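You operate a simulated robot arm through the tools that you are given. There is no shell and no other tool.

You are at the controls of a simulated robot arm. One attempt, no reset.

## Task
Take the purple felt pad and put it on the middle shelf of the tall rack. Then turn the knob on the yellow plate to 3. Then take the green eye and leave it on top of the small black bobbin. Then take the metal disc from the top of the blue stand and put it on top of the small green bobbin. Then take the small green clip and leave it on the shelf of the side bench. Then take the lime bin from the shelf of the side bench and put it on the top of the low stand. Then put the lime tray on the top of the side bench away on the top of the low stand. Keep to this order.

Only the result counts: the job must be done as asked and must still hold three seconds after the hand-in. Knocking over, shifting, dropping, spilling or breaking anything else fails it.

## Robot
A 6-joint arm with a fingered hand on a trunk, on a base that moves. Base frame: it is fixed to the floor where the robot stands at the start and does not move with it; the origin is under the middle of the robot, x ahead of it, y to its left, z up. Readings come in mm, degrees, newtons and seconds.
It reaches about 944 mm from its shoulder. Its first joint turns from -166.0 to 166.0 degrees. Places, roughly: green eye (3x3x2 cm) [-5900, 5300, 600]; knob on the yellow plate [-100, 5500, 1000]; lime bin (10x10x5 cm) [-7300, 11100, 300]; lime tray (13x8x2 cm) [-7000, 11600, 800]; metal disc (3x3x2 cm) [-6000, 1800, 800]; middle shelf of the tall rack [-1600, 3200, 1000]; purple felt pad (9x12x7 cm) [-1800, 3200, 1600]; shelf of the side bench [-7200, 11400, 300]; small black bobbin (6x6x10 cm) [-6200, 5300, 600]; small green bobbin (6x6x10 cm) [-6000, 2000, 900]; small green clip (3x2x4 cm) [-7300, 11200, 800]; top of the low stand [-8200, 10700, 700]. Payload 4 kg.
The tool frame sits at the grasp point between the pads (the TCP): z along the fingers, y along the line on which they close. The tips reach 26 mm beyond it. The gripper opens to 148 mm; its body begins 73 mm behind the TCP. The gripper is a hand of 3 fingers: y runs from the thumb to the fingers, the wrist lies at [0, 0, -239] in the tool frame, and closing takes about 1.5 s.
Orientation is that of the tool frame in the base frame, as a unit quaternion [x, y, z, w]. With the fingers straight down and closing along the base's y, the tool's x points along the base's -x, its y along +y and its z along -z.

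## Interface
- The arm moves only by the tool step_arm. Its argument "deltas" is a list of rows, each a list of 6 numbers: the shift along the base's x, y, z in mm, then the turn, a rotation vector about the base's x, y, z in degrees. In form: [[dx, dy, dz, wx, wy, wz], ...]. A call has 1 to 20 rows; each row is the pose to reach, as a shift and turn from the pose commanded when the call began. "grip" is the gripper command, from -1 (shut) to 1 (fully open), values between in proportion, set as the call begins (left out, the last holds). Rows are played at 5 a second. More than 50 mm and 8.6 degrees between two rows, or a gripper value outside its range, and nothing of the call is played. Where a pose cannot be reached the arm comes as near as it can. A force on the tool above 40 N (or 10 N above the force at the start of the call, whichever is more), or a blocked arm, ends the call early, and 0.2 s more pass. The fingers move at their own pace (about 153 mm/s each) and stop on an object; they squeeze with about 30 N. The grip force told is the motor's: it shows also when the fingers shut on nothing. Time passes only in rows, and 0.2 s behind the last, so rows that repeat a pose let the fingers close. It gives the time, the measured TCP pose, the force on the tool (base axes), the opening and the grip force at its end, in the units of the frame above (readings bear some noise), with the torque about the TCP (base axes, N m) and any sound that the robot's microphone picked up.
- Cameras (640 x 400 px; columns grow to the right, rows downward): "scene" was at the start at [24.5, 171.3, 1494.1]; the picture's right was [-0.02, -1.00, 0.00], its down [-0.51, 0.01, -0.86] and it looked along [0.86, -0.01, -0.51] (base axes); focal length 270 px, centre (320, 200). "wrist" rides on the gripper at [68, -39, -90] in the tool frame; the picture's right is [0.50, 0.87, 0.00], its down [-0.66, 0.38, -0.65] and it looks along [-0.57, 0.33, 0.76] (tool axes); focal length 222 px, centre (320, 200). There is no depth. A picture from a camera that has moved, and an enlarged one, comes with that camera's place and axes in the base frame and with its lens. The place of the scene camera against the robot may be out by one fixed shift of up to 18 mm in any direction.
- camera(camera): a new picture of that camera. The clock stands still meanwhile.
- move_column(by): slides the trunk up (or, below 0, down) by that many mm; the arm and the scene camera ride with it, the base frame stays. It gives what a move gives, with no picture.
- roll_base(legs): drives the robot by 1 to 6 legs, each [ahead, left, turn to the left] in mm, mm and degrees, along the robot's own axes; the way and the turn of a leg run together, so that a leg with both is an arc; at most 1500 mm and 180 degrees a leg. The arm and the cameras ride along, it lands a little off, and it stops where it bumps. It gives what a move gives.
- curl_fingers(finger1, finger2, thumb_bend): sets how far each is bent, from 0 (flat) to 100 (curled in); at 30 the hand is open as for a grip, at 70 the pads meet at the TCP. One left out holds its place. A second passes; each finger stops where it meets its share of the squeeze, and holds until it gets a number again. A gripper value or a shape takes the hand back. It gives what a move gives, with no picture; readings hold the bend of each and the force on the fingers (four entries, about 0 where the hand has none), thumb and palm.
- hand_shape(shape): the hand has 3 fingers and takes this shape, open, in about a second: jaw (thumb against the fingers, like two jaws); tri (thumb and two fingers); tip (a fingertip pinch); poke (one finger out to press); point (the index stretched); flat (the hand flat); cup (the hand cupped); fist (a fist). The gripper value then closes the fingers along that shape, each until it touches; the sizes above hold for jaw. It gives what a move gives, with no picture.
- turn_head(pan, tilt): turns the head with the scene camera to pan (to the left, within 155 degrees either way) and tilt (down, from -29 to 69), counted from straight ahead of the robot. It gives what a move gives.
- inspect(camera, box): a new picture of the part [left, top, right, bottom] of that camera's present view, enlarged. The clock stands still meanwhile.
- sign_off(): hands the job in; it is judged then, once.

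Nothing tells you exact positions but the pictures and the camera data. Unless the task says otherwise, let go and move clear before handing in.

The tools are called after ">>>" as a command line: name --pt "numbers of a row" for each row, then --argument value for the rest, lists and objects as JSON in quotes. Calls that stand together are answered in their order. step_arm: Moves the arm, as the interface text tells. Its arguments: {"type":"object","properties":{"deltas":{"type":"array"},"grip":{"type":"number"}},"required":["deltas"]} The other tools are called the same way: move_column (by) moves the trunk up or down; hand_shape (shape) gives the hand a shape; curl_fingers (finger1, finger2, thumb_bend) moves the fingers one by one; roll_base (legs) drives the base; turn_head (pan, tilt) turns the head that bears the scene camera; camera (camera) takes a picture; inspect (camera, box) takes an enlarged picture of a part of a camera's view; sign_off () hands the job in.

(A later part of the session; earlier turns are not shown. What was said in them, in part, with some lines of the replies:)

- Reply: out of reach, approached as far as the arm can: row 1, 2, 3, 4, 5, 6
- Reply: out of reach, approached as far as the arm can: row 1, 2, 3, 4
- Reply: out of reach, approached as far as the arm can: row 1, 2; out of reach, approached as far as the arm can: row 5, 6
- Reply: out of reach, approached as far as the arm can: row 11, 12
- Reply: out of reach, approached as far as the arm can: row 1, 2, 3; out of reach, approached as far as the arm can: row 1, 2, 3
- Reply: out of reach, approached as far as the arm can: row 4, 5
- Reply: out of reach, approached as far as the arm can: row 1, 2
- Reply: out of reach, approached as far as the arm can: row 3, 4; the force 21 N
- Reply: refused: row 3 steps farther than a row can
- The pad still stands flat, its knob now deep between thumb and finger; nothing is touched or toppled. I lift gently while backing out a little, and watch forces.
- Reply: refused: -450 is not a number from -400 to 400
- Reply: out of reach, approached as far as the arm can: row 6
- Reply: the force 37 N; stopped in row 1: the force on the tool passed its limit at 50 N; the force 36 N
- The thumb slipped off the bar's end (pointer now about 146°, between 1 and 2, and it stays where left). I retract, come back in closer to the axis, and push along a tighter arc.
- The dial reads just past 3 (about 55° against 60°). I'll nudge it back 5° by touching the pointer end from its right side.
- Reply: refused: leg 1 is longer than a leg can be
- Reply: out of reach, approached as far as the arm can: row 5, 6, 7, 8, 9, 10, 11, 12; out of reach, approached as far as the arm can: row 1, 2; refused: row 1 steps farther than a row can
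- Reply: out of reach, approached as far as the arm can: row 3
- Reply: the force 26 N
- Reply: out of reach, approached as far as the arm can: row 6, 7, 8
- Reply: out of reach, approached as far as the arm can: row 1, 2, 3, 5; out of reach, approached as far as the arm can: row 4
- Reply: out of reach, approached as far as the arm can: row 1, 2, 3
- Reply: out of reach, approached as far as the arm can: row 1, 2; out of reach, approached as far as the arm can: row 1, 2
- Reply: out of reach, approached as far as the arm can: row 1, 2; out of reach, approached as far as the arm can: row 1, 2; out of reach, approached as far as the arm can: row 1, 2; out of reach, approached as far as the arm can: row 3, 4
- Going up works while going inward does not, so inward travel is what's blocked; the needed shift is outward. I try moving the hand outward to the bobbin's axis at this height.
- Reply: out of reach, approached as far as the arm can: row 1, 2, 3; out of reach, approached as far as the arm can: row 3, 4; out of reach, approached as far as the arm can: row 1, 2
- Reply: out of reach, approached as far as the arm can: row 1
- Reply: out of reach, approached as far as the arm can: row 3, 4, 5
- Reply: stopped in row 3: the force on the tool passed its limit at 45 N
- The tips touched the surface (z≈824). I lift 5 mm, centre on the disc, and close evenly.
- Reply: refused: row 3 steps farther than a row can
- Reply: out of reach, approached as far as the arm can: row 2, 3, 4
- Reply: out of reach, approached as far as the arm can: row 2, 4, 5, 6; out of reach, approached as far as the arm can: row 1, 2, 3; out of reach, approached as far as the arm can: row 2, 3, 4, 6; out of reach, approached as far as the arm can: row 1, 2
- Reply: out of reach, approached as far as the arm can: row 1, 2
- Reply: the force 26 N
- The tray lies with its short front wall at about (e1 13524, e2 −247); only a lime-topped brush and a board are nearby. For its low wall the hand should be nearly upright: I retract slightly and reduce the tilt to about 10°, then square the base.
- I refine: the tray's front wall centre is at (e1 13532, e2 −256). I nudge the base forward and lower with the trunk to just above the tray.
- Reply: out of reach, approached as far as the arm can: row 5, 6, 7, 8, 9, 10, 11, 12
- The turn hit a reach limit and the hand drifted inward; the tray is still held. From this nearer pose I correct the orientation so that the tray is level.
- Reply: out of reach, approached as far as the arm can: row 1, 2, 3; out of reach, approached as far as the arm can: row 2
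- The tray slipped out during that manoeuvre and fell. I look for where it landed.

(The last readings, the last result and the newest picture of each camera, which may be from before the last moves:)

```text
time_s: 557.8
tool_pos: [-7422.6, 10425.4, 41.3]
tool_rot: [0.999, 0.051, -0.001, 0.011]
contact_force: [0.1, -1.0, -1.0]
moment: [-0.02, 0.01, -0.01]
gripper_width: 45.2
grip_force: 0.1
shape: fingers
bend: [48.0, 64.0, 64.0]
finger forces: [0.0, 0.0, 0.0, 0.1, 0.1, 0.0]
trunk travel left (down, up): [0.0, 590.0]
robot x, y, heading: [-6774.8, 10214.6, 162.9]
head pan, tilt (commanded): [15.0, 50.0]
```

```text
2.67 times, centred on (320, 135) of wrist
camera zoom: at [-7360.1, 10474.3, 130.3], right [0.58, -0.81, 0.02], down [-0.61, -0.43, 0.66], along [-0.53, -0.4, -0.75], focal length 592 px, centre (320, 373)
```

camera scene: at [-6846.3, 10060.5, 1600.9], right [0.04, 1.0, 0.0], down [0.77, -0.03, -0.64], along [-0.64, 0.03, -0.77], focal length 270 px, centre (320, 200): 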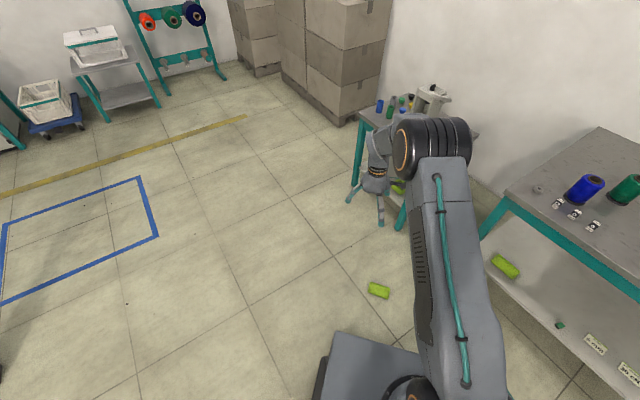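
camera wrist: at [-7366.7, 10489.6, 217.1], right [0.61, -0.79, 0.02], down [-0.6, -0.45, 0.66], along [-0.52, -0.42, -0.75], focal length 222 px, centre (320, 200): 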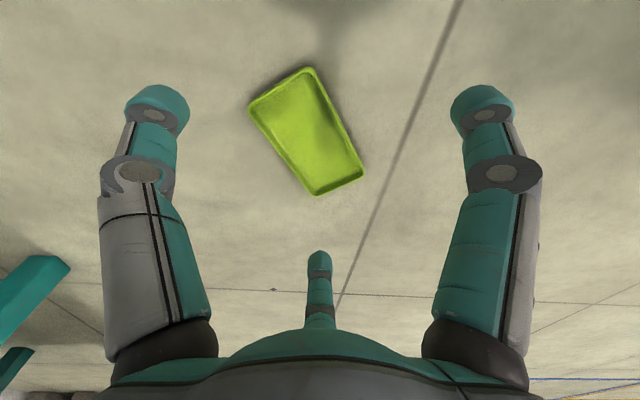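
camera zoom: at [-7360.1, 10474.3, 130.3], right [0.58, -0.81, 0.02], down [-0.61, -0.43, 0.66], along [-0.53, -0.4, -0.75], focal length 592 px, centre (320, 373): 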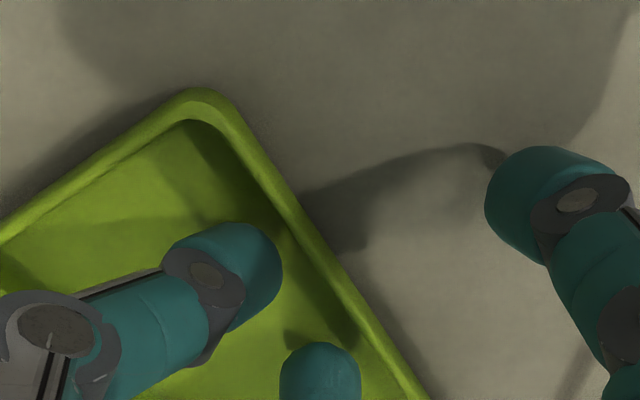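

>>> step_arm --pt "0 0 -4 0 0 0" --pt "0 0 -8 0 0 0"

>>> curl_fingers --finger1 60 --finger2 66 --thumb_bend 66

>>> inspect --camera "wrist" --box '[200, 60, 440, 210]'

```text
time_s: 558.4
tool_pos: [-7423.0, 10428.6, 35.3]
tool_rot: [0.999, 0.049, -0.001, 0.01]
contact_force: [0.4, 0.1, 11.5]
moment: [0.17, 0.02, -0.03]
gripper_width: 44.4
grip_force: 6.5
shape: fingers
bend: [48.0, 64.0, 64.0]
finger forces: [0.0, 3.8, 0.0, 0.1, 8.7, 0.0]
trunk travel left (down, up): [0.0, 590.0]
robot x, y, heading: [-6771.6, 10220.6, 162.9]
head pan, tilt (commanded): [15.0, 50.0]
```

```text
time_s: 559.4
tool_pos: [-7422.0, 10426.4, 33.5]
tool_rot: [0.999, 0.05, -0.001, 0.011]
contact_force: [-0.6, 2.0, 12.9]
moment: [0.16, 0.02, 0.01]
gripper_width: 20.8
grip_force: 6.3
shape: fingers
bend: [60.0, 66.0, 66.0]
finger forces: [0.0, 3.9, 0.1, 0.1, 9.3, 0.0]
trunk travel left (down, up): [0.0, 590.0]
robot x, y, heading: [-6774.1, 10217.7, 162.6]
head pan, tilt (commanded): [15.0, 50.0]
```

```text
2.67 times, centred on (320, 135) of wrist
camera zoom: at [-7360.2, 10474.7, 123.2], right [0.58, -0.81, 0.02], down [-0.61, -0.43, 0.66], along [-0.53, -0.4, -0.75], focal length 592 px, centre (320, 373)
```

zoom: 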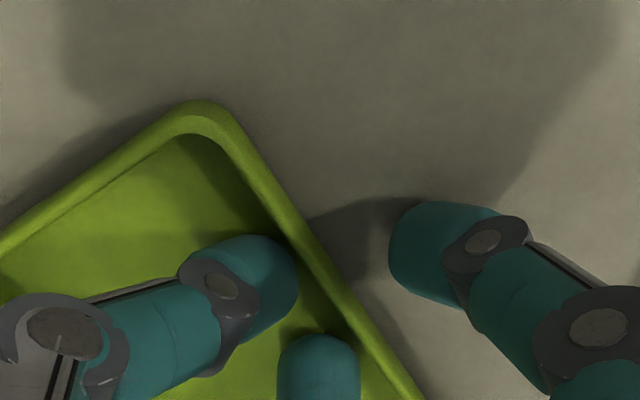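

>>> step_arm --pt "0 0 2.5 0 0 0"

>>> curl_fingers --finger1 68 --finger2 67 --thumb_bend 67

>>> curl_fingers --finger1 80 --finger2 80 --thumb_bend 80

>>> inspect --camera "wrist" --box '[200, 60, 440, 210]'

```text
time_s: 559.8
tool_pos: [-7421.7, 10425.8, 34.3]
tool_rot: [0.999, 0.049, 0.0, 0.011]
contact_force: [-0.4, -0.3, -0.3]
moment: [0.0, -0.05, -0.01]
gripper_width: 21.0
grip_force: 0.0
shape: fingers
bend: [60.0, 66.0, 66.0]
finger forces: [0.1, 0.1, 0.0, 0.0, 0.0, 0.1]
trunk travel left (down, up): [0.0, 590.0]
robot x, y, heading: [-6771.2, 10218.2, 162.9]
head pan, tilt (commanded): [15.0, 50.0]
```

```text
time_s: 560.8
tool_pos: [-7422.8, 10425.3, 35.5]
tool_rot: [0.999, 0.05, -0.001, 0.011]
contact_force: [0.3, -0.4, 0.2]
moment: [0.0, 0.0, 0.02]
gripper_width: 7.7
grip_force: 0.5
shape: fingers
bend: [67.0, 67.0, 67.0]
finger forces: [0.5, 0.1, 0.1, 0.0, 0.0, 0.0]
trunk travel left (down, up): [0.0, 590.0]
robot x, y, heading: [-6773.5, 10220.8, 163.0]
head pan, tilt (commanded): [15.0, 50.0]
```

```text
time_s: 561.8
tool_pos: [-7422.5, 10426.6, 35.5]
tool_rot: [0.999, 0.049, 0.001, 0.011]
contact_force: [-0.3, -0.1, -0.8]
moment: [0.01, -0.01, -0.02]
gripper_width: 0.2
grip_force: 5.3
shape: fingers
bend: [76.0, 76.0, 74.0]
finger forces: [10.7, 0.1, 0.1, 0.1, 0.0, 0.0]
trunk travel left (down, up): [0.0, 590.0]
robot x, y, heading: [-6770.4, 10215.3, 162.6]
head pan, tilt (commanded): [15.0, 50.0]
```

```text
2.67 times, centred on (320, 135) of wrist
camera zoom: at [-7360.3, 10474.2, 125.4], right [0.58, -0.81, 0.02], down [-0.62, -0.43, 0.66], along [-0.53, -0.4, -0.75], focal length 592 px, centre (320, 373)
```

zoom: 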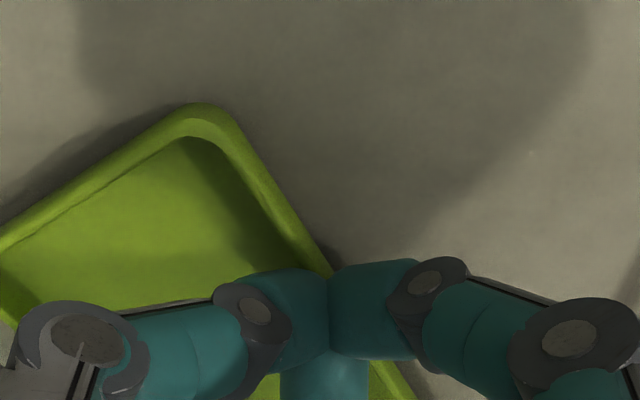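

>>> curl_fingers --finger1 95 --finger2 95 --thumb_bend 95

>>> step_arm --pt "0 0 6 0 0 0" --pt "0 0 15 0 0 0" --pt "0 0 30 0 0 0" --pt "0 0 30 0 0 0"

>>> camera --camera "wrist"

>>> camera --camera "scene"

```text
time_s: 562.8
tool_pos: [-7422.9, 10425.3, 35.6]
tool_rot: [0.999, 0.05, -0.001, 0.011]
contact_force: [-0.9, 0.0, 0.4]
moment: [0.01, -0.05, -0.01]
gripper_width: 0.0
grip_force: 0.0
shape: fingers
bend: [77.0, 82.0, 80.0]
finger forces: [0.0, 0.0, 0.0, 0.1, 0.0, 0.0]
trunk travel left (down, up): [0.0, 590.0]
robot x, y, heading: [-6773.8, 10219.0, 162.5]
head pan, tilt (commanded): [15.0, 50.0]
```

```text
time_s: 563.8
tool_pos: [-7420.8, 10426.2, 65.4]
tool_rot: [0.999, 0.051, -0.001, 0.011]
contact_force: [-0.6, 0.0, -0.1]
moment: [0.0, 0.02, 0.02]
gripper_width: 0.1
grip_force: 0.1
shape: fingers
bend: [77.0, 82.0, 80.0]
finger forces: [0.1, 0.0, 0.1, 0.1, 0.1, 0.0]
trunk travel left (down, up): [0.0, 590.0]
robot x, y, heading: [-6771.2, 10214.4, 162.7]
head pan, tilt (commanded): [15.0, 50.0]
```

```text
taken
camera wrist: at [-7359.4, 10474.6, 154.9], right [0.58, -0.81, 0.02], down [-0.61, -0.43, 0.66], along [-0.53, -0.4, -0.75], focal length 222 px, centre (320, 200)
```

wrist: 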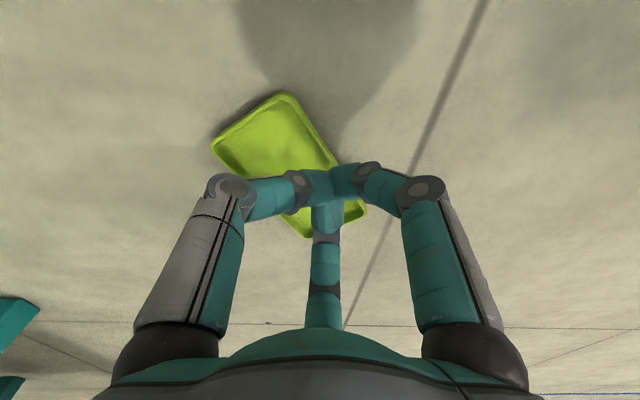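

```text
taken
camera scene: at [-6846.3, 10060.5, 1040.9], right [0.04, 1.0, 0.0], down [0.77, -0.03, -0.64], along [-0.64, 0.03, -0.77], focal length 270 px, centre (320, 200)
```

scene: 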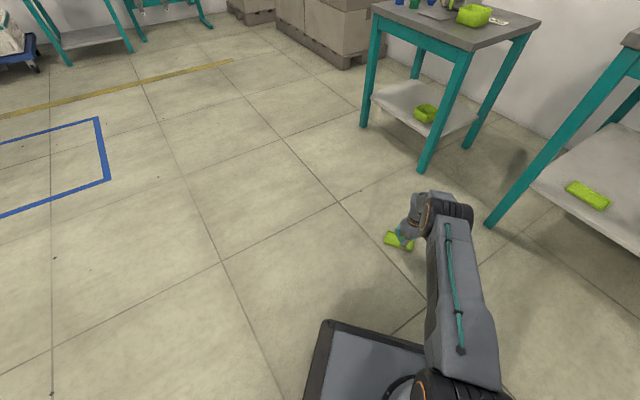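

The digits slid up over the rim when squeezed too hard. I open again and tilt the hand 12° forward, so finger 1 sits lower on the wall, as in the good grasp before.

>>> curl_fingers --finger1 48 --finger2 66 --thumb_bend 66

>>> step_arm --pt "0 0 5 2.4 5.5 0" --pt "0 0 5 4.7 11 0"

>>> inspect --camera "wrist" --box '[200, 60, 440, 210]'

```text
time_s: 564.8
tool_pos: [-7420.9, 10425.4, 65.5]
tool_rot: [0.999, 0.05, 0.0, 0.01]
contact_force: [-0.5, -0.9, 0.0]
moment: [-0.02, -0.01, 0.0]
gripper_width: 41.9
grip_force: 0.1
shape: fingers
bend: [48.0, 66.0, 66.0]
finger forces: [0.0, 0.1, 0.0, 0.0, 0.0, 0.0]
trunk travel left (down, up): [0.0, 590.0]
robot x, y, heading: [-6772.9, 10219.3, 163.0]
head pan, tilt (commanded): [15.0, 50.0]
```

```text
time_s: 565.4
tool_pos: [-7422.8, 10426.4, 70.8]
tool_rot: [0.994, 0.05, -0.095, -0.036]
contact_force: [0.2, 0.4, 0.4]
moment: [0.05, 0.01, -0.02]
gripper_width: 42.0
grip_force: 0.0
shape: fingers
bend: [48.0, 66.0, 66.0]
finger forces: [0.0, 0.2, 0.0, 0.0, 0.1, 0.0]
trunk travel left (down, up): [0.0, 590.0]
robot x, y, heading: [-6773.1, 10215.5, 162.9]
head pan, tilt (commanded): [15.0, 50.0]
```

```text
2.67 times, centred on (320, 135) of wrist
camera zoom: at [-7343.5, 10467.4, 150.2], right [0.57, -0.81, -0.16], down [-0.48, -0.48, 0.73], along [-0.67, -0.34, -0.66], focal length 592 px, centre (320, 373)
```

zoom: 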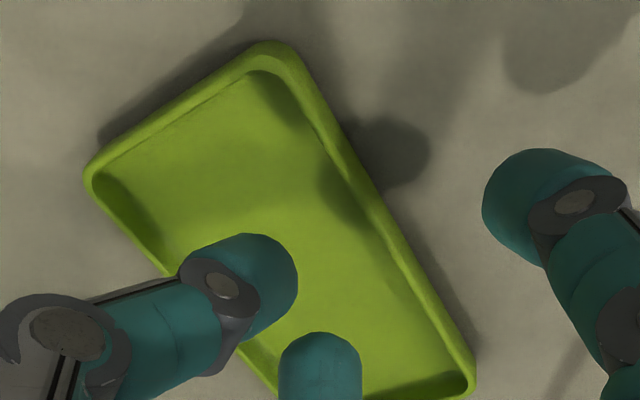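

>>> step_arm --pt "1.5 -0.6 -12 0 0 0" --pt "2.8 -1.2 -24 0 0 0" --pt "2.8 -1.2 -33 0 0 0"

>>> inspect --camera "wrist" --box '[200, 60, 440, 210]'

```text
time_s: 566.3
tool_pos: [-7423.4, 10426.5, 44.4]
tool_rot: [0.993, 0.049, -0.098, -0.036]
contact_force: [4.7, -3.0, 28.5]
moment: [-0.59, -1.51, -0.01]
gripper_width: 45.9
grip_force: 14.4
shape: fingers
bend: [45.0, 66.0, 66.0]
finger forces: [28.8, 0.1, 0.0, 0.1, 0.0, 0.0]
trunk travel left (down, up): [0.0, 590.0]
robot x, y, heading: [-6771.5, 10216.7, 162.6]
head pan, tilt (commanded): [15.0, 50.0]
stopped in row 3: the force on the tool passed its limit at 42 N (the readings are from after the stop); the commanded pose is now the measured one
```

```text
2.67 times, centred on (320, 135) of wrist
camera zoom: at [-7344.2, 10466.8, 122.5], right [0.57, -0.81, -0.17], down [-0.47, -0.49, 0.73], along [-0.67, -0.34, -0.66], focal length 592 px, centre (320, 373)
```

zoom: 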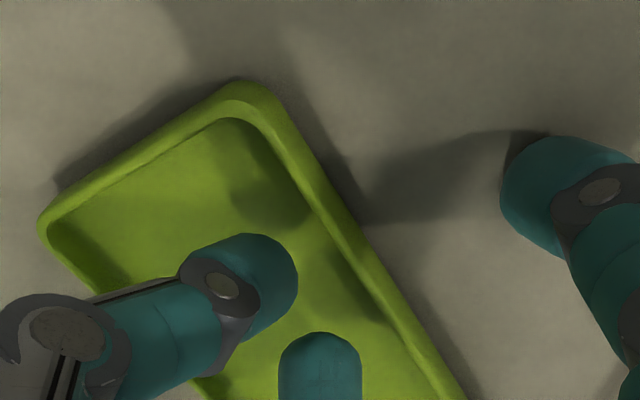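

Finger 1, being wide open, reached the floor first. I lift, bend it closer, then lower again.

>>> step_arm --pt "0 0 8 0 0 0"

>>> curl_fingers --finger1 59 --finger2 66 --thumb_bend 66

>>> step_arm --pt "0 0 -6 0 0 0" --pt "0 0 -12 0 0 0"

>>> inspect --camera "wrist" --box '[200, 60, 440, 210]'

```text
time_s: 566.7
tool_pos: [-7421.7, 10425.0, 47.1]
tool_rot: [0.994, 0.05, -0.095, -0.035]
contact_force: [0.1, -0.3, -0.6]
moment: [-0.01, -0.01, 0.0]
gripper_width: 42.7
grip_force: 0.0
shape: fingers
bend: [48.0, 66.0, 66.0]
finger forces: [0.1, 0.1, 0.0, 0.0, 0.0, 0.0]
trunk travel left (down, up): [0.0, 590.0]
robot x, y, heading: [-6771.4, 10222.8, 162.8]
head pan, tilt (commanded): [15.0, 50.0]
```

```text
time_s: 567.7
tool_pos: [-7421.9, 10424.8, 48.6]
tool_rot: [0.994, 0.05, -0.095, -0.036]
contact_force: [0.0, -0.4, -0.1]
moment: [0.02, 0.01, -0.01]
gripper_width: 22.8
grip_force: 0.1
shape: fingers
bend: [59.0, 66.0, 66.0]
finger forces: [0.0, 0.0, 0.0, 0.0, 0.0, 0.0]
trunk travel left (down, up): [0.0, 590.0]
robot x, y, heading: [-6775.1, 10218.2, 162.7]
head pan, tilt (commanded): [15.0, 50.0]
```

```text
time_s: 568.3
tool_pos: [-7423.1, 10425.1, 37.1]
tool_rot: [0.993, 0.05, -0.097, -0.037]
contact_force: [7.7, -3.3, 17.9]
moment: [-0.21, -0.59, -0.05]
gripper_width: 22.7
grip_force: 8.0
shape: fingers
bend: [58.0, 66.0, 66.0]
finger forces: [17.7, 0.0, 0.1, 0.0, 0.0, 0.0]
trunk travel left (down, up): [0.0, 590.0]
robot x, y, heading: [-6775.3, 10217.4, 162.7]
head pan, tilt (commanded): [15.0, 50.0]
```

```text
2.67 times, centred on (320, 135) of wrist
camera zoom: at [-7343.5, 10466.5, 116.6], right [0.57, -0.81, -0.17], down [-0.48, -0.49, 0.73], along [-0.67, -0.34, -0.66], focal length 592 px, centre (320, 373)
```

zoom: 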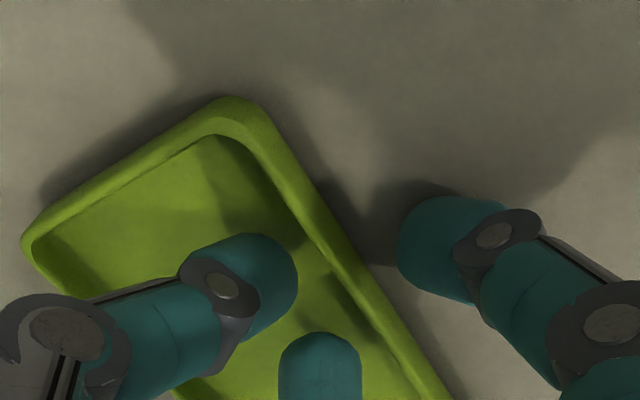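

>>> step_arm --pt "0 0 3 0 0 0"

>>> curl_fingers --finger1 65 --finger2 67 --thumb_bend 67

>>> step_arm --pt "0 0 -2 0 0 0" --pt "0 0 -4 0 0 0"

>>> inspect --camera "wrist" --box '[200, 60, 440, 210]'

```text
time_s: 568.7
tool_pos: [-7421.6, 10425.0, 38.5]
tool_rot: [0.993, 0.05, -0.096, -0.036]
contact_force: [0.3, -0.6, 0.2]
moment: [0.03, -0.02, 0.01]
gripper_width: 22.0
grip_force: 0.2
shape: fingers
bend: [59.0, 66.0, 66.0]
finger forces: [0.1, 0.0, 0.0, 0.1, 0.0, 0.0]
trunk travel left (down, up): [0.0, 590.0]
robot x, y, heading: [-6772.1, 10213.2, 162.9]
head pan, tilt (commanded): [15.0, 50.0]
```

```text
time_s: 569.7
tool_pos: [-7422.6, 10425.3, 40.3]
tool_rot: [0.993, 0.051, -0.096, -0.035]
contact_force: [-0.1, -0.1, 0.2]
moment: [0.0, 0.03, 0.02]
gripper_width: 11.4
grip_force: 0.0
shape: fingers
bend: [65.0, 67.0, 67.0]
finger forces: [0.2, 0.0, 0.0, 0.1, 0.1, 0.0]
trunk travel left (down, up): [0.0, 590.0]
robot x, y, heading: [-6774.9, 10217.3, 162.7]
head pan, tilt (commanded): [15.0, 50.0]
```

```text
time_s: 570.3
tool_pos: [-7421.8, 10425.7, 35.5]
tool_rot: [0.993, 0.051, -0.095, -0.036]
contact_force: [-0.2, 0.7, -0.5]
moment: [0.0, 0.02, -0.01]
gripper_width: 11.4
grip_force: 0.2
shape: fingers
bend: [65.0, 67.0, 67.0]
finger forces: [0.1, 0.0, 0.0, 0.0, 0.0, 0.0]
trunk travel left (down, up): [0.0, 590.0]
robot x, y, heading: [-6773.6, 10218.1, 162.6]
head pan, tilt (commanded): [15.0, 50.0]
```

```text
2.67 times, centred on (320, 135) of wrist
camera zoom: at [-7342.9, 10466.1, 114.5], right [0.57, -0.81, -0.16], down [-0.48, -0.49, 0.73], along [-0.67, -0.34, -0.66], focal length 592 px, centre (320, 373)
```

zoom: 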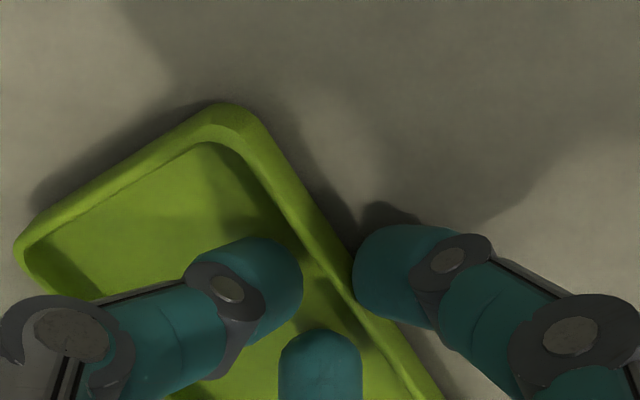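

>>> step_arm --pt "0 0 -1.5 0 0 0"

>>> curl_fingers --finger1 70 --finger2 76 --thumb_bend 76

>>> curl_fingers --finger1 79 --finger2 84 --thumb_bend 84

>>> inspect --camera "wrist" --box '[200, 60, 440, 210]'

```text
time_s: 570.7
tool_pos: [-7421.6, 10424.0, 33.2]
tool_rot: [0.993, 0.051, -0.097, -0.036]
contact_force: [0.4, -0.9, 2.4]
moment: [-0.05, -0.05, -0.01]
gripper_width: 11.5
grip_force: 1.4
shape: fingers
bend: [65.0, 67.0, 67.0]
finger forces: [1.4, 0.0, 0.0, 0.0, 0.1, 0.0]
trunk travel left (down, up): [0.0, 590.0]
robot x, y, heading: [-6773.3, 10215.5, 162.8]
head pan, tilt (commanded): [15.0, 50.0]
```

```text
time_s: 571.7
tool_pos: [-7422.3, 10425.0, 32.9]
tool_rot: [0.993, 0.051, -0.096, -0.036]
contact_force: [0.8, 0.1, -1.1]
moment: [-0.02, -0.05, -0.01]
gripper_width: 2.1
grip_force: 1.2
shape: fingers
bend: [67.0, 74.0, 73.0]
finger forces: [3.0, 0.0, 0.0, 0.0, 0.0, 0.1]
trunk travel left (down, up): [0.0, 590.0]
robot x, y, heading: [-6772.7, 10215.8, 162.6]
head pan, tilt (commanded): [15.0, 50.0]
```

```text
time_s: 572.7
tool_pos: [-7421.9, 10425.8, 33.5]
tool_rot: [0.993, 0.05, -0.097, -0.036]
contact_force: [-0.5, 0.4, -0.2]
moment: [0.01, 0.0, 0.0]
gripper_width: 0.1
grip_force: 4.3
shape: fingers
bend: [72.0, 77.0, 77.0]
finger forces: [8.9, 0.0, 0.0, 0.0, 0.0, 0.0]
trunk travel left (down, up): [0.0, 590.0]
robot x, y, heading: [-6770.8, 10219.7, 163.0]
head pan, tilt (commanded): [15.0, 50.0]
```

```text
2.67 times, centred on (320, 135) of wrist
camera zoom: at [-7343.1, 10466.2, 112.5], right [0.57, -0.81, -0.16], down [-0.48, -0.49, 0.73], along [-0.67, -0.34, -0.66], focal length 592 px, centre (320, 373)
```

zoom: 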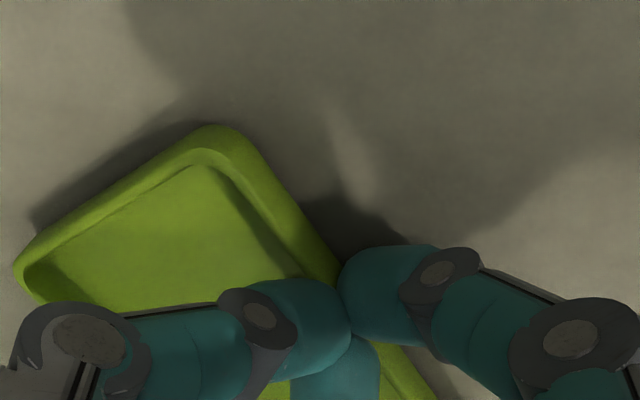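

>>> curl_fingers --finger1 79 --finger2 84 --thumb_bend 84

>>> step_arm --pt "0 0 3 0 0 0" --pt "0 0 8 0 0 0" --pt "0 0 15 0 0 0"

>>> inspect --camera "wrist" --box '[140, 60, 460, 260]'

>>> inspect --camera "scene" --box '[360, 180, 480, 270]'

```text
time_s: 573.7
tool_pos: [-7420.9, 10424.5, 33.7]
tool_rot: [0.993, 0.05, -0.096, -0.036]
contact_force: [-1.1, 0.3, -0.5]
moment: [0.01, 0.02, -0.03]
gripper_width: 0.1
grip_force: 4.6
shape: fingers
bend: [72.0, 77.0, 77.0]
finger forces: [9.4, 0.0, 0.1, 0.0, 0.1, 0.0]
trunk travel left (down, up): [0.0, 590.0]
robot x, y, heading: [-6773.7, 10214.9, 163.0]
head pan, tilt (commanded): [15.0, 50.0]
```

```text
time_s: 574.5
tool_pos: [-7421.6, 10424.5, 49.2]
tool_rot: [0.994, 0.05, -0.096, -0.035]
contact_force: [0.1, 0.6, -1.1]
moment: [-0.02, -0.04, 0.01]
gripper_width: 0.0
grip_force: 4.7
shape: fingers
bend: [73.0, 78.0, 77.0]
finger forces: [10.7, 0.0, 0.0, 0.0, 0.0, 0.0]
trunk travel left (down, up): [0.0, 590.0]
robot x, y, heading: [-6772.3, 10218.1, 162.9]
head pan, tilt (commanded): [15.0, 50.0]
```

```text
2.00 times, centred on (300, 160) of wrist
camera zoom: at [-7342.7, 10466.1, 128.0], right [0.57, -0.81, -0.16], down [-0.48, -0.49, 0.73], along [-0.67, -0.34, -0.66], focal length 444 px, centre (360, 280)
```

zoom: 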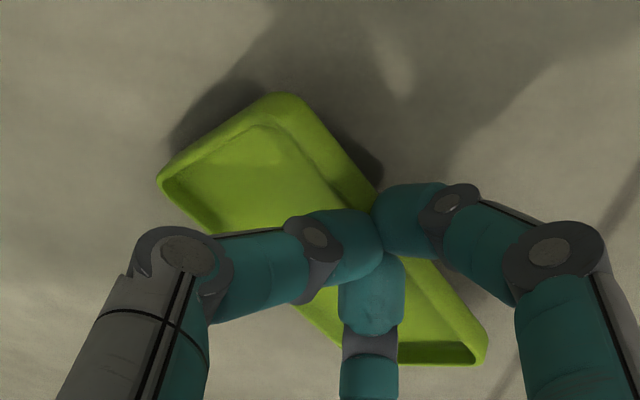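

```text
4.44 times, centred on (420, 225) of scene
camera zoom: at [-6846.3, 10060.5, 1040.9], right [0.04, 1.0, 0.0], down [0.77, -0.03, -0.64], along [-0.64, 0.03, -0.77], focal length 1201 px, centre (-124, 89)
```

zoom: 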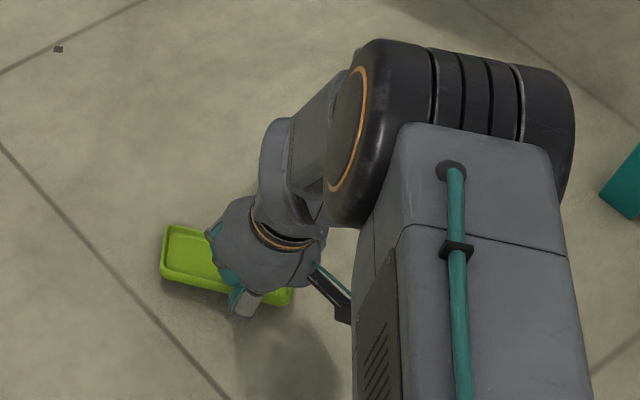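

The tray is up and held. I raise arm and trunk gently, turn to heading 120° and move to the low stand.

>>> step_arm --pt "0 0 30 0 0 0" --pt "0 0 60 0 0 0" --pt "0 0 90 0 0 0" --pt "0 0 120 0 0 0" --pt "0 0 150 0 0 0" --pt "0 0 180 0 0 0" --pt "0 0 210 0 0 0"

>>> move_column --by 250

>>> move_column --by 270

>>> camera --camera "wrist"

```text
time_s: 576.1
tool_pos: [-7421.9, 10422.8, 258.5]
tool_rot: [0.994, 0.05, -0.096, -0.035]
contact_force: [-0.5, 0.2, -1.5]
moment: [-0.01, -0.09, -0.05]
gripper_width: 0.1
grip_force: 5.1
shape: fingers
bend: [73.0, 78.0, 77.0]
finger forces: [10.4, 0.1, 0.0, 0.0, 0.1, 0.0]
trunk travel left (down, up): [0.0, 590.0]
robot x, y, heading: [-6774.5, 10220.2, 162.7]
head pan, tilt (commanded): [15.0, 50.0]
```

```text
time_s: 578.7
tool_pos: [-7422.1, 10423.5, 508.0]
tool_rot: [0.994, 0.05, -0.096, -0.035]
contact_force: [0.6, 0.4, -1.0]
moment: [-0.02, -0.03, 0.02]
gripper_width: 0.0
grip_force: 5.4
shape: fingers
bend: [73.0, 78.0, 77.0]
finger forces: [10.4, 0.1, 0.1, 0.0, 0.1, 0.1]
trunk travel left (down, up): [-250.0, 340.0]
robot x, y, heading: [-6775.7, 10220.8, 162.9]
head pan, tilt (commanded): [15.0, 50.0]
```

```text
time_s: 581.5
tool_pos: [-7421.2, 10423.4, 778.6]
tool_rot: [0.993, 0.05, -0.097, -0.036]
contact_force: [-0.1, -0.1, -1.3]
moment: [0.04, -0.03, 0.0]
gripper_width: 0.0
grip_force: 5.1
shape: fingers
bend: [73.0, 78.0, 77.0]
finger forces: [10.4, 0.0, 0.0, 0.0, 0.1, 0.0]
trunk travel left (down, up): [-520.0, 70.0]
robot x, y, heading: [-6773.5, 10215.3, 162.7]
head pan, tilt (commanded): [15.0, 50.0]
```

```text
taken
camera wrist: at [-7342.3, 10465.0, 857.8], right [0.57, -0.81, -0.16], down [-0.48, -0.49, 0.73], along [-0.67, -0.34, -0.66], focal length 222 px, centre (320, 200)
```

wrist: 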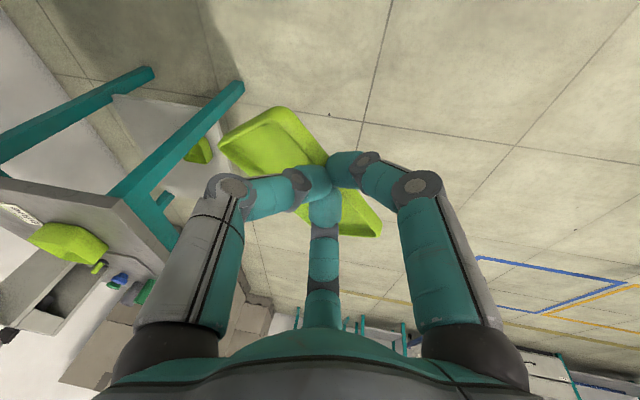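

>>> roll_base --legs '[[-60, 0, 0], [0, 0, -42.8]]'

>>> roll_base --legs '[[0, 850, 0]]'

>>> turn_head --pan 5 --tilt 35

>>> camera --camera "scene"

>>> camera --camera "wrist"

```text
time_s: 584.4
tool_pos: [-7050.6, 10793.0, 778.6]
tool_rot: [0.943, -0.318, -0.076, -0.068]
contact_force: [-0.5, 0.3, -2.0]
moment: [-0.05, -0.05, -0.02]
gripper_width: 0.1
grip_force: 4.5
shape: fingers
bend: [73.0, 78.0, 77.0]
finger forces: [9.5, 0.1, 0.0, 0.0, 0.1, 0.0]
trunk travel left (down, up): [-520.0, 70.0]
robot x, y, heading: [-6717.5, 10204.9, 119.8]
head pan, tilt (commanded): [15.0, 50.0]
```

```text
time_s: 588.9
tool_pos: [-7777.9, 10376.2, 778.0]
tool_rot: [0.943, -0.317, -0.076, -0.068]
contact_force: [0.0, 1.1, -1.4]
moment: [-0.06, -0.06, 0.03]
gripper_width: 0.0
grip_force: 4.1
shape: fingers
bend: [73.0, 78.0, 77.0]
finger forces: [9.6, 0.0, 0.0, 0.1, 0.0, 0.1]
trunk travel left (down, up): [-520.0, 70.0]
robot x, y, heading: [-7442.0, 9782.7, 119.7]
head pan, tilt (commanded): [15.0, 50.0]
```

```text
time_s: 589.6
tool_pos: [-7776.7, 10375.8, 778.4]
tool_rot: [0.943, -0.316, -0.076, -0.068]
contact_force: [-0.1, 1.3, -2.3]
moment: [0.0, -0.05, 0.0]
gripper_width: 0.0
grip_force: 4.6
shape: fingers
bend: [73.0, 78.0, 77.0]
finger forces: [9.6, 0.0, 0.1, 0.0, 0.0, 0.0]
trunk travel left (down, up): [-520.0, 70.0]
robot x, y, heading: [-7443.8, 9785.0, 120.0]
head pan, tilt (commanded): [5.0, 35.0]
```

```text
taken
camera scene: at [-7608.9, 9735.6, 1582.6], right [0.82, 0.57, 0.0], down [0.33, -0.47, -0.82], along [-0.47, 0.67, -0.57], focal length 270 px, centre (320, 200)
```

scene: 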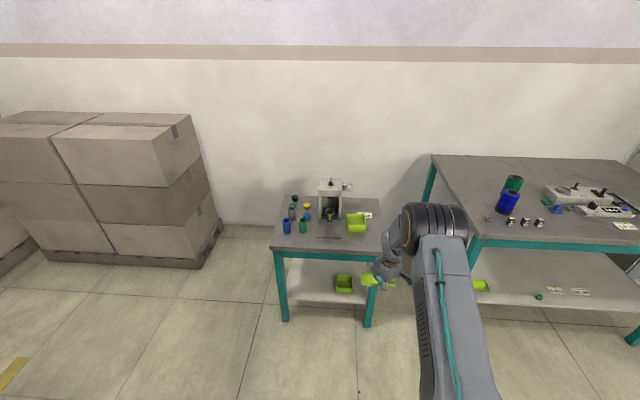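

```text
taken
camera wrist: at [-7691.7, 10352.3, 857.8], right [-0.13, -0.98, -0.16], down [-0.68, -0.03, 0.73], along [-0.72, 0.21, -0.66], focal length 222 px, centre (320, 200)
```

wrist: 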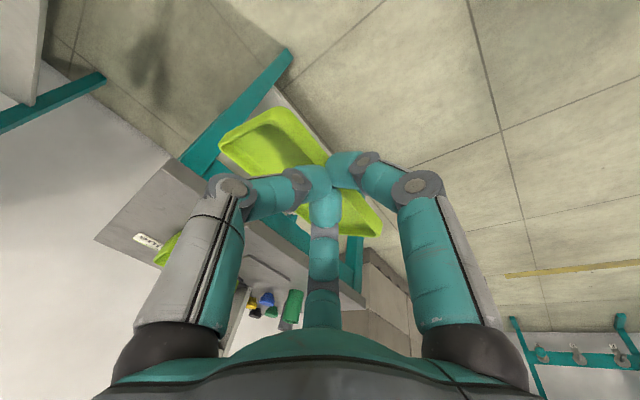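

>>> roll_base --legs '[[240, 48, 0]]'

>>> camera --camera "wrist"

>>> inspect --camera "scene" --box '[260, 160, 440, 300]'

```text
time_s: 591.4
tool_pos: [-7933.0, 10563.0, 779.7]
tool_rot: [0.942, -0.319, -0.075, -0.069]
contact_force: [-0.2, 0.1, -2.4]
moment: [0.02, -0.05, 0.0]
gripper_width: 0.2
grip_force: 4.6
shape: fingers
bend: [73.0, 78.0, 77.0]
finger forces: [9.5, 0.0, 0.0, 0.1, 0.0, 0.0]
trunk travel left (down, up): [-520.0, 70.0]
robot x, y, heading: [-7602.0, 9971.4, 119.4]
head pan, tilt (commanded): [5.0, 35.0]
```

```text
taken
camera wrist: at [-7848.8, 10537.4, 857.8], right [-0.14, -0.98, -0.16], down [-0.68, -0.03, 0.73], along [-0.72, 0.21, -0.66], focal length 222 px, centre (320, 200)
```

wrist: 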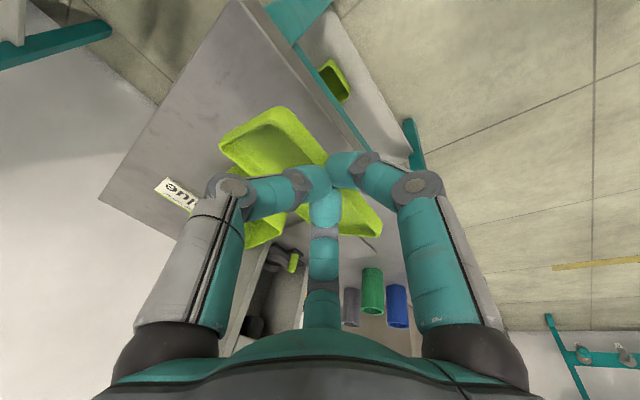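

```text
2.86 times, centred on (350, 230) of scene
camera zoom: at [-7769.3, 9920.4, 1582.7], right [0.82, 0.57, 0.0], down [0.33, -0.47, -0.82], along [-0.46, 0.67, -0.57], focal length 772 px, centre (234, 114)
```

zoom: 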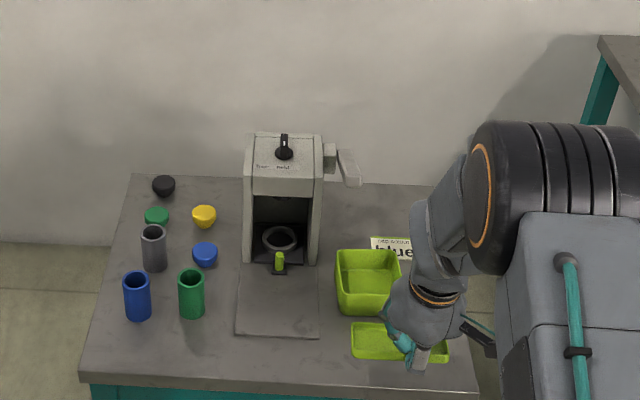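

The tray hovers over the strip in front of the bin; the strip is about 127 mm deep, enough for the tray. I move 60 mm forward and lower with the trunk.

>>> roll_base --legs '[[62, 0, 0]]'

>>> move_column --by -60

>>> camera --camera "wrist"

>>> inspect --camera "scene" --box '[260, 150, 440, 290]'

```text
time_s: 592.4
tool_pos: [-7965.1, 10614.2, 777.0]
tool_rot: [0.942, -0.318, -0.077, -0.069]
contact_force: [-0.3, 0.1, -2.5]
moment: [-0.05, -0.05, 0.03]
gripper_width: 0.0
grip_force: 5.0
shape: fingers
bend: [73.0, 78.0, 77.0]
finger forces: [9.6, 0.0, 0.0, 0.0, 0.1, 0.0]
trunk travel left (down, up): [-520.0, 70.0]
robot x, y, heading: [-7631.4, 10019.1, 119.7]
head pan, tilt (commanded): [5.0, 35.0]
```

```text
time_s: 593.4
tool_pos: [-7964.0, 10615.0, 719.4]
tool_rot: [0.942, -0.318, -0.076, -0.068]
contact_force: [0.1, -0.3, -2.2]
moment: [-0.03, -0.04, 0.0]
gripper_width: 0.0
grip_force: 5.6
shape: fingers
bend: [73.0, 78.0, 77.0]
finger forces: [10.1, 0.0, 0.0, 0.1, 0.0, 0.0]
trunk travel left (down, up): [-460.0, 130.0]
robot x, y, heading: [-7633.2, 10020.4, 119.4]
head pan, tilt (commanded): [5.0, 35.0]
```

```text
taken
camera wrist: at [-7879.7, 10589.7, 797.8], right [-0.14, -0.98, -0.16], down [-0.68, -0.03, 0.73], along [-0.72, 0.21, -0.66], focal length 222 px, centre (320, 200)
```

wrist: 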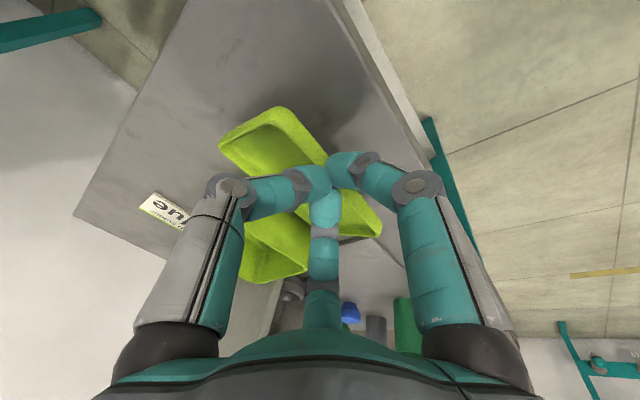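

```text
2.86 times, centred on (350, 220) of scene
camera zoom: at [-7799.1, 9972.9, 1522.7], right [0.82, 0.57, 0.0], down [0.33, -0.47, -0.82], along [-0.47, 0.67, -0.57], focal length 772 px, centre (234, 143)
```

zoom: 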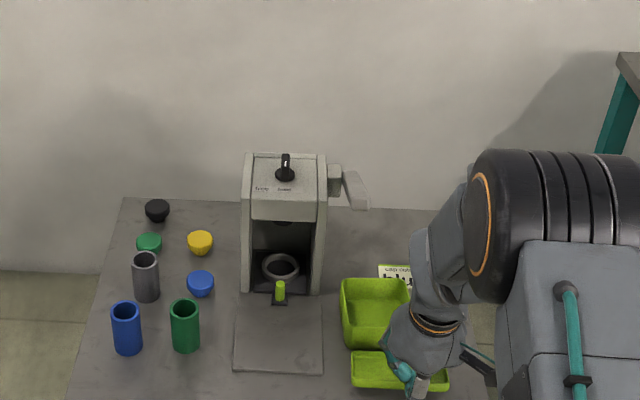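

>>> move_column --by -26

>>> move_column --by -4

>>> inspect --camera "scene" --box '[320, 200, 440, 290]'

```text
time_s: 594.1
tool_pos: [-7964.1, 10614.2, 693.0]
tool_rot: [0.942, -0.319, -0.076, -0.069]
contact_force: [-0.2, 0.9, 0.1]
moment: [0.04, 0.04, -0.02]
gripper_width: 0.0
grip_force: 5.5
shape: fingers
bend: [73.0, 78.0, 77.0]
finger forces: [11.0, 0.0, 0.0, 0.1, 0.0, 0.0]
trunk travel left (down, up): [-434.0, 156.0]
robot x, y, heading: [-7632.5, 10019.2, 119.8]
head pan, tilt (commanded): [5.0, 35.0]
```

```text
time_s: 594.6
tool_pos: [-7964.1, 10613.8, 691.7]
tool_rot: [0.942, -0.319, -0.077, -0.069]
contact_force: [1.9, 2.4, 19.0]
moment: [0.04, -0.05, -0.01]
gripper_width: 0.0
grip_force: 25.4
shape: fingers
bend: [74.0, 80.0, 79.0]
finger forces: [14.3, 0.0, 0.0, 0.0, 36.2, 0.1]
trunk travel left (down, up): [-430.0, 160.0]
robot x, y, heading: [-7628.9, 10019.7, 119.6]
head pan, tilt (commanded): [5.0, 35.0]
```

```text
4.44 times, centred on (380, 245) of scene
camera zoom: at [-7798.0, 9971.5, 1493.0], right [0.82, 0.57, 0.0], down [0.33, -0.47, -0.82], along [-0.47, 0.67, -0.57], focal length 1201 px, centre (53, 0)
```

zoom: 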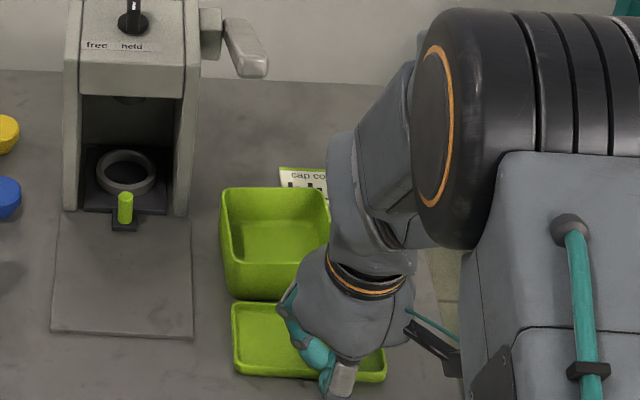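

Contact with the table. I ease up 4 mm and release the tray gently.

>>> move_column --by 4

>>> curl_fingers --finger1 69 --finger2 75 --thumb_bend 75

>>> curl_fingers --finger1 62 --finger2 70 --thumb_bend 70

>>> inspect --camera "scene" --box '[320, 200, 440, 290]'

>>> inspect --camera "wrist" --box '[180, 70, 420, 270]'

```text
time_s: 595.2
tool_pos: [-7964.8, 10613.3, 691.8]
tool_rot: [0.942, -0.319, -0.075, -0.068]
contact_force: [-0.8, 0.7, 3.3]
moment: [0.0, 0.01, -0.03]
gripper_width: 0.0
grip_force: 6.1
shape: fingers
bend: [74.0, 80.0, 78.0]
finger forces: [12.3, 0.1, 0.0, 0.1, 0.0, 0.0]
trunk travel left (down, up): [-434.0, 156.0]
robot x, y, heading: [-7631.9, 10021.2, 119.3]
head pan, tilt (commanded): [5.0, 35.0]
```

```text
time_s: 596.2
tool_pos: [-7965.4, 10613.3, 693.4]
tool_rot: [0.942, -0.318, -0.077, -0.069]
contact_force: [0.1, -3.0, 6.8]
moment: [-0.09, -0.03, -0.01]
gripper_width: 0.7
grip_force: 1.7
shape: fingers
bend: [67.0, 74.0, 74.0]
finger forces: [4.2, 0.0, 0.1, 0.0, 0.0, 0.0]
trunk travel left (down, up): [-434.0, 156.0]
robot x, y, heading: [-7633.9, 10022.5, 119.6]
head pan, tilt (commanded): [5.0, 35.0]
```

```text
time_s: 597.2
tool_pos: [-7964.7, 10614.8, 691.6]
tool_rot: [0.942, -0.318, -0.077, -0.068]
contact_force: [-0.3, 1.8, 4.0]
moment: [0.0, -0.01, 0.01]
gripper_width: 7.0
grip_force: 2.4
shape: fingers
bend: [65.0, 70.0, 70.0]
finger forces: [3.9, 0.1, 0.0, 0.0, 0.0, 0.0]
trunk travel left (down, up): [-434.0, 156.0]
robot x, y, heading: [-7632.1, 10019.5, 119.7]
head pan, tilt (commanded): [5.0, 35.0]
```

```text
4.44 times, centred on (380, 245) of scene
camera zoom: at [-7798.9, 9972.6, 1496.7], right [0.82, 0.57, 0.0], down [0.33, -0.47, -0.82], along [-0.47, 0.67, -0.57], focal length 1201 px, centre (53, 0)
```

zoom: 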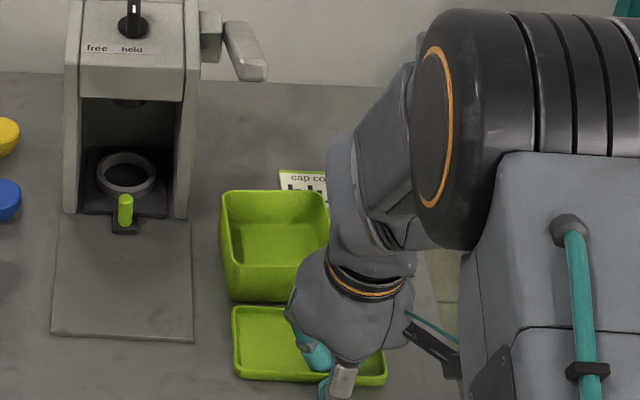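

```text
2.00 times, centred on (300, 170) of wrist
camera zoom: at [-7879.6, 10589.7, 772.0], right [-0.14, -0.98, -0.16], down [-0.68, -0.03, 0.73], along [-0.72, 0.21, -0.66], focal length 444 px, centre (360, 260)
```

zoom: 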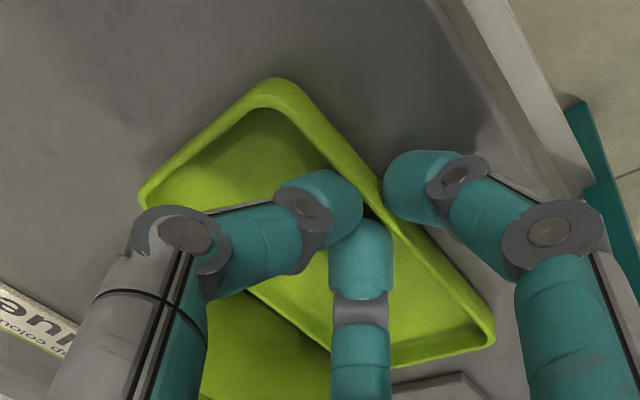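

>>> move_column --by 5

>>> curl_fingers --finger1 58 --finger2 68 --thumb_bend 68

>>> inspect --camera "wrist" --box '[180, 70, 420, 270]'

```text
time_s: 597.7
tool_pos: [-7964.3, 10613.8, 697.6]
tool_rot: [0.942, -0.319, -0.075, -0.068]
contact_force: [-0.9, -0.8, -0.2]
moment: [-0.02, 0.0, -0.01]
gripper_width: 12.0
grip_force: 0.1
shape: fingers
bend: [62.0, 70.0, 70.0]
finger forces: [0.1, 0.1, 0.0, 0.0, 0.0, 0.1]
trunk travel left (down, up): [-439.0, 151.0]
robot x, y, heading: [-7631.6, 10021.0, 119.6]
head pan, tilt (commanded): [5.0, 35.0]
```

```text
time_s: 598.7
tool_pos: [-7965.2, 10614.5, 698.0]
tool_rot: [0.942, -0.319, -0.076, -0.068]
contact_force: [-1.0, -0.1, 4.7]
moment: [-0.03, -0.04, 0.01]
gripper_width: 19.3
grip_force: 2.0
shape: fingers
bend: [59.0, 68.0, 68.0]
finger forces: [3.9, 0.0, 0.0, 0.0, 0.1, 0.0]
trunk travel left (down, up): [-439.0, 151.0]
robot x, y, heading: [-7634.3, 10021.0, 119.6]
head pan, tilt (commanded): [5.0, 35.0]
```

```text
2.00 times, centred on (300, 170) of wrist
camera zoom: at [-7879.7, 10589.6, 777.0], right [-0.14, -0.98, -0.16], down [-0.68, -0.03, 0.73], along [-0.72, 0.21, -0.66], focal length 444 px, centre (360, 260)
```

zoom: 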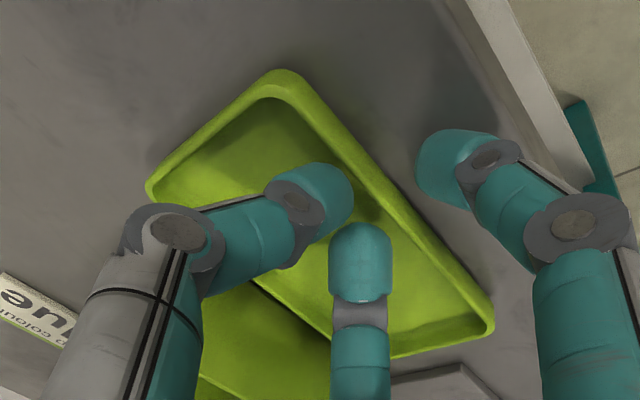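

The tray rests flat on the stand, in front of the bin. I lift the hand straight out and back away.

>>> move_column --by 30

>>> move_column --by 100

>>> inspect --camera "wrist" --box '[100, 40, 480, 280]'

>>> roll_base --legs '[[-600, 0, 0]]'

>>> turn_head --pan 15 --tilt 30

>>> camera --camera "scene"

```text
time_s: 599.5
tool_pos: [-7965.0, 10613.1, 726.2]
tool_rot: [0.942, -0.318, -0.076, -0.068]
contact_force: [0.2, -0.1, 0.2]
moment: [0.0, 0.05, 0.02]
gripper_width: 23.1
grip_force: 0.1
shape: fingers
bend: [57.0, 68.0, 68.0]
finger forces: [0.0, 0.0, 0.0, 0.0, 0.0, 0.0]
trunk travel left (down, up): [-469.0, 121.0]
robot x, y, heading: [-7632.9, 10022.0, 119.5]
head pan, tilt (commanded): [5.0, 35.0]
```

```text
time_s: 600.8
tool_pos: [-7964.9, 10613.6, 827.8]
tool_rot: [0.942, -0.318, -0.076, -0.069]
contact_force: [-0.6, -0.4, -0.3]
moment: [0.01, 0.01, 0.01]
gripper_width: 23.1
grip_force: 0.1
shape: fingers
bend: [57.0, 68.0, 68.0]
finger forces: [0.0, 0.1, 0.0, 0.0, 0.0, 0.1]
trunk travel left (down, up): [-569.0, 21.0]
robot x, y, heading: [-7634.2, 10020.1, 119.6]
head pan, tilt (commanded): [5.0, 35.0]
```

```text
1.67 times, centred on (290, 160) of wrist
camera zoom: at [-7879.7, 10589.7, 906.7], right [-0.14, -0.98, -0.16], down [-0.68, -0.03, 0.73], along [-0.72, 0.21, -0.66], focal length 370 px, centre (370, 267)
```

zoom: 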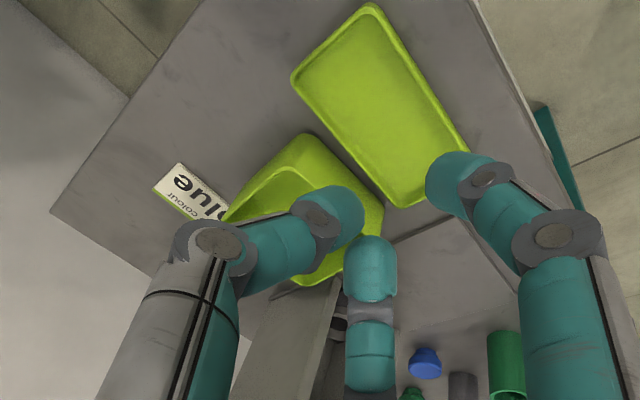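

```text
time_s: 604.2
tool_pos: [-7668.3, 10087.4, 827.7]
tool_rot: [0.944, -0.315, -0.077, -0.068]
contact_force: [0.0, -0.5, -0.3]
moment: [-0.04, 0.0, 0.01]
gripper_width: 23.0
grip_force: 0.0
shape: fingers
bend: [57.0, 68.0, 68.0]
finger forces: [0.0, 0.0, 0.0, 0.0, 0.0, 0.0]
trunk travel left (down, up): [-569.0, 21.0]
robot x, y, heading: [-7333.3, 9496.0, 120.4]
head pan, tilt (commanded): [5.0, 35.0]
```

```text
time_s: 604.9
tool_pos: [-7668.5, 10088.1, 827.0]
tool_rot: [0.943, -0.316, -0.077, -0.068]
contact_force: [0.2, 0.6, -0.1]
moment: [-0.05, 0.02, 0.0]
gripper_width: 23.2
grip_force: 0.0
shape: fingers
bend: [57.0, 68.0, 68.0]
finger forces: [0.0, 0.0, 0.0, 0.0, 0.0, 0.1]
trunk travel left (down, up): [-569.0, 21.0]
robot x, y, heading: [-7334.6, 9497.6, 120.0]
head pan, tilt (commanded): [15.0, 30.0]
```

```text
taken
camera scene: at [-7512.0, 9439.5, 1639.4], right [0.71, 0.71, 0.0], down [0.35, -0.35, -0.87], along [-0.61, 0.61, -0.5], focal length 270 px, centre (320, 200)
```

scene: 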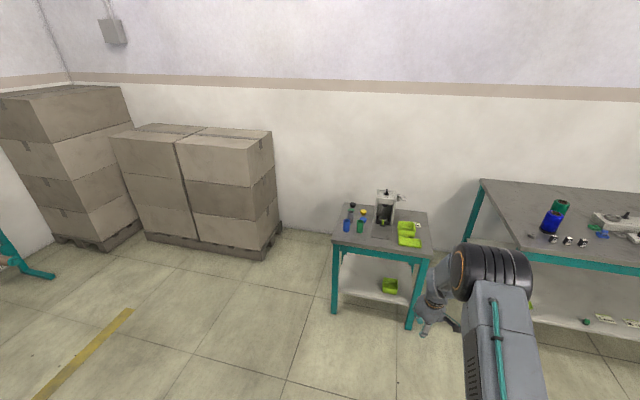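

>>> inspect --camera "scene" --box '[320, 180, 460, 260]'

>>> inspect --camera "scene" --box '[500, 180, 640, 340]'

```text
4.57 times, centred on (390, 220) of scene
camera zoom: at [-7512.0, 9439.5, 1639.4], right [0.71, 0.71, 0.0], down [0.35, -0.35, -0.87], along [-0.61, 0.61, -0.5], focal length 1236 px, centre (0, 109)
```

zoom: 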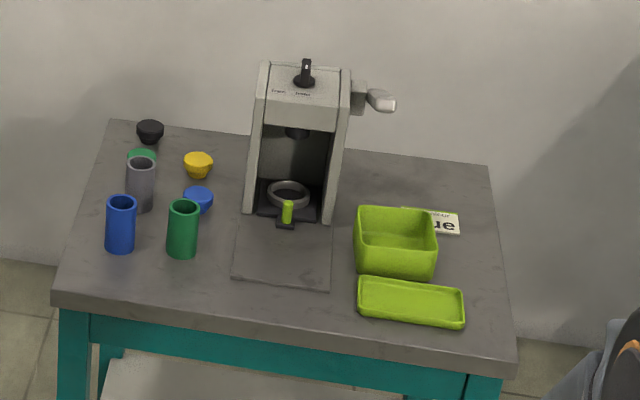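

```text
2.50 times, centred on (570, 260) of scene
camera zoom: at [-7512.0, 9439.5, 1639.4], right [0.71, 0.71, 0.0], down [0.35, -0.35, -0.87], along [-0.61, 0.61, -0.5], focal length 676 px, centre (-305, 50)
```

zoom: 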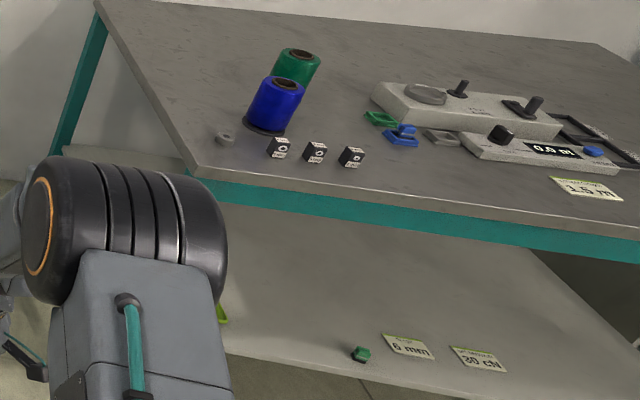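

All seven tasks are done and everything I can see from here is in place: the bin and tray stand on the low stand, and the clip stands upright on the bench shelf. The hand is empty and clear, so I hand the job in. One mishap: the tray fell to the floor while I was carrying it. I picked it up again and saw no damage.

>>> sign_off

```text
The job is handed in.
```

I finished all seven steps in the order you gave and handed the job in. One thing went wrong: the lime tray slipped out of the hand and fell to the floor while I was carrying it. It landed right side up with no visible damage, and I picked it up and placed it on the low stand. The hand-in only confirmed receipt, so I don't know how the drop will be judged.

| Step | Result |
|---|---|
| Purple felt pad | Flat on the middle shelf of the tall rack. |
| Knob on the yellow plate | Pointer at 3, checked with both cameras. |
| Green eye | On top of the small black bobbin, slightly off centre. A finger tilted the bobbin while I was letting go; I set it upright and the eye stayed on. |
| Metal disc | Centred on top of the small green bobbin. |
| Small green clip | Upright on the side bench shelf, near the front edge. |
| Lime bin | On top of the low stand, right of the machine. |
| Lime tray | On top of the low stand, in front of the bin. |

I saw the bin, the tray and the clip in place just before handing in. The pad, knob, eye and disc I last saw right after placing or setting each one, and I did not go back to them. Apart from the tilted bobbin, I saw nothing else moved or knocked over.
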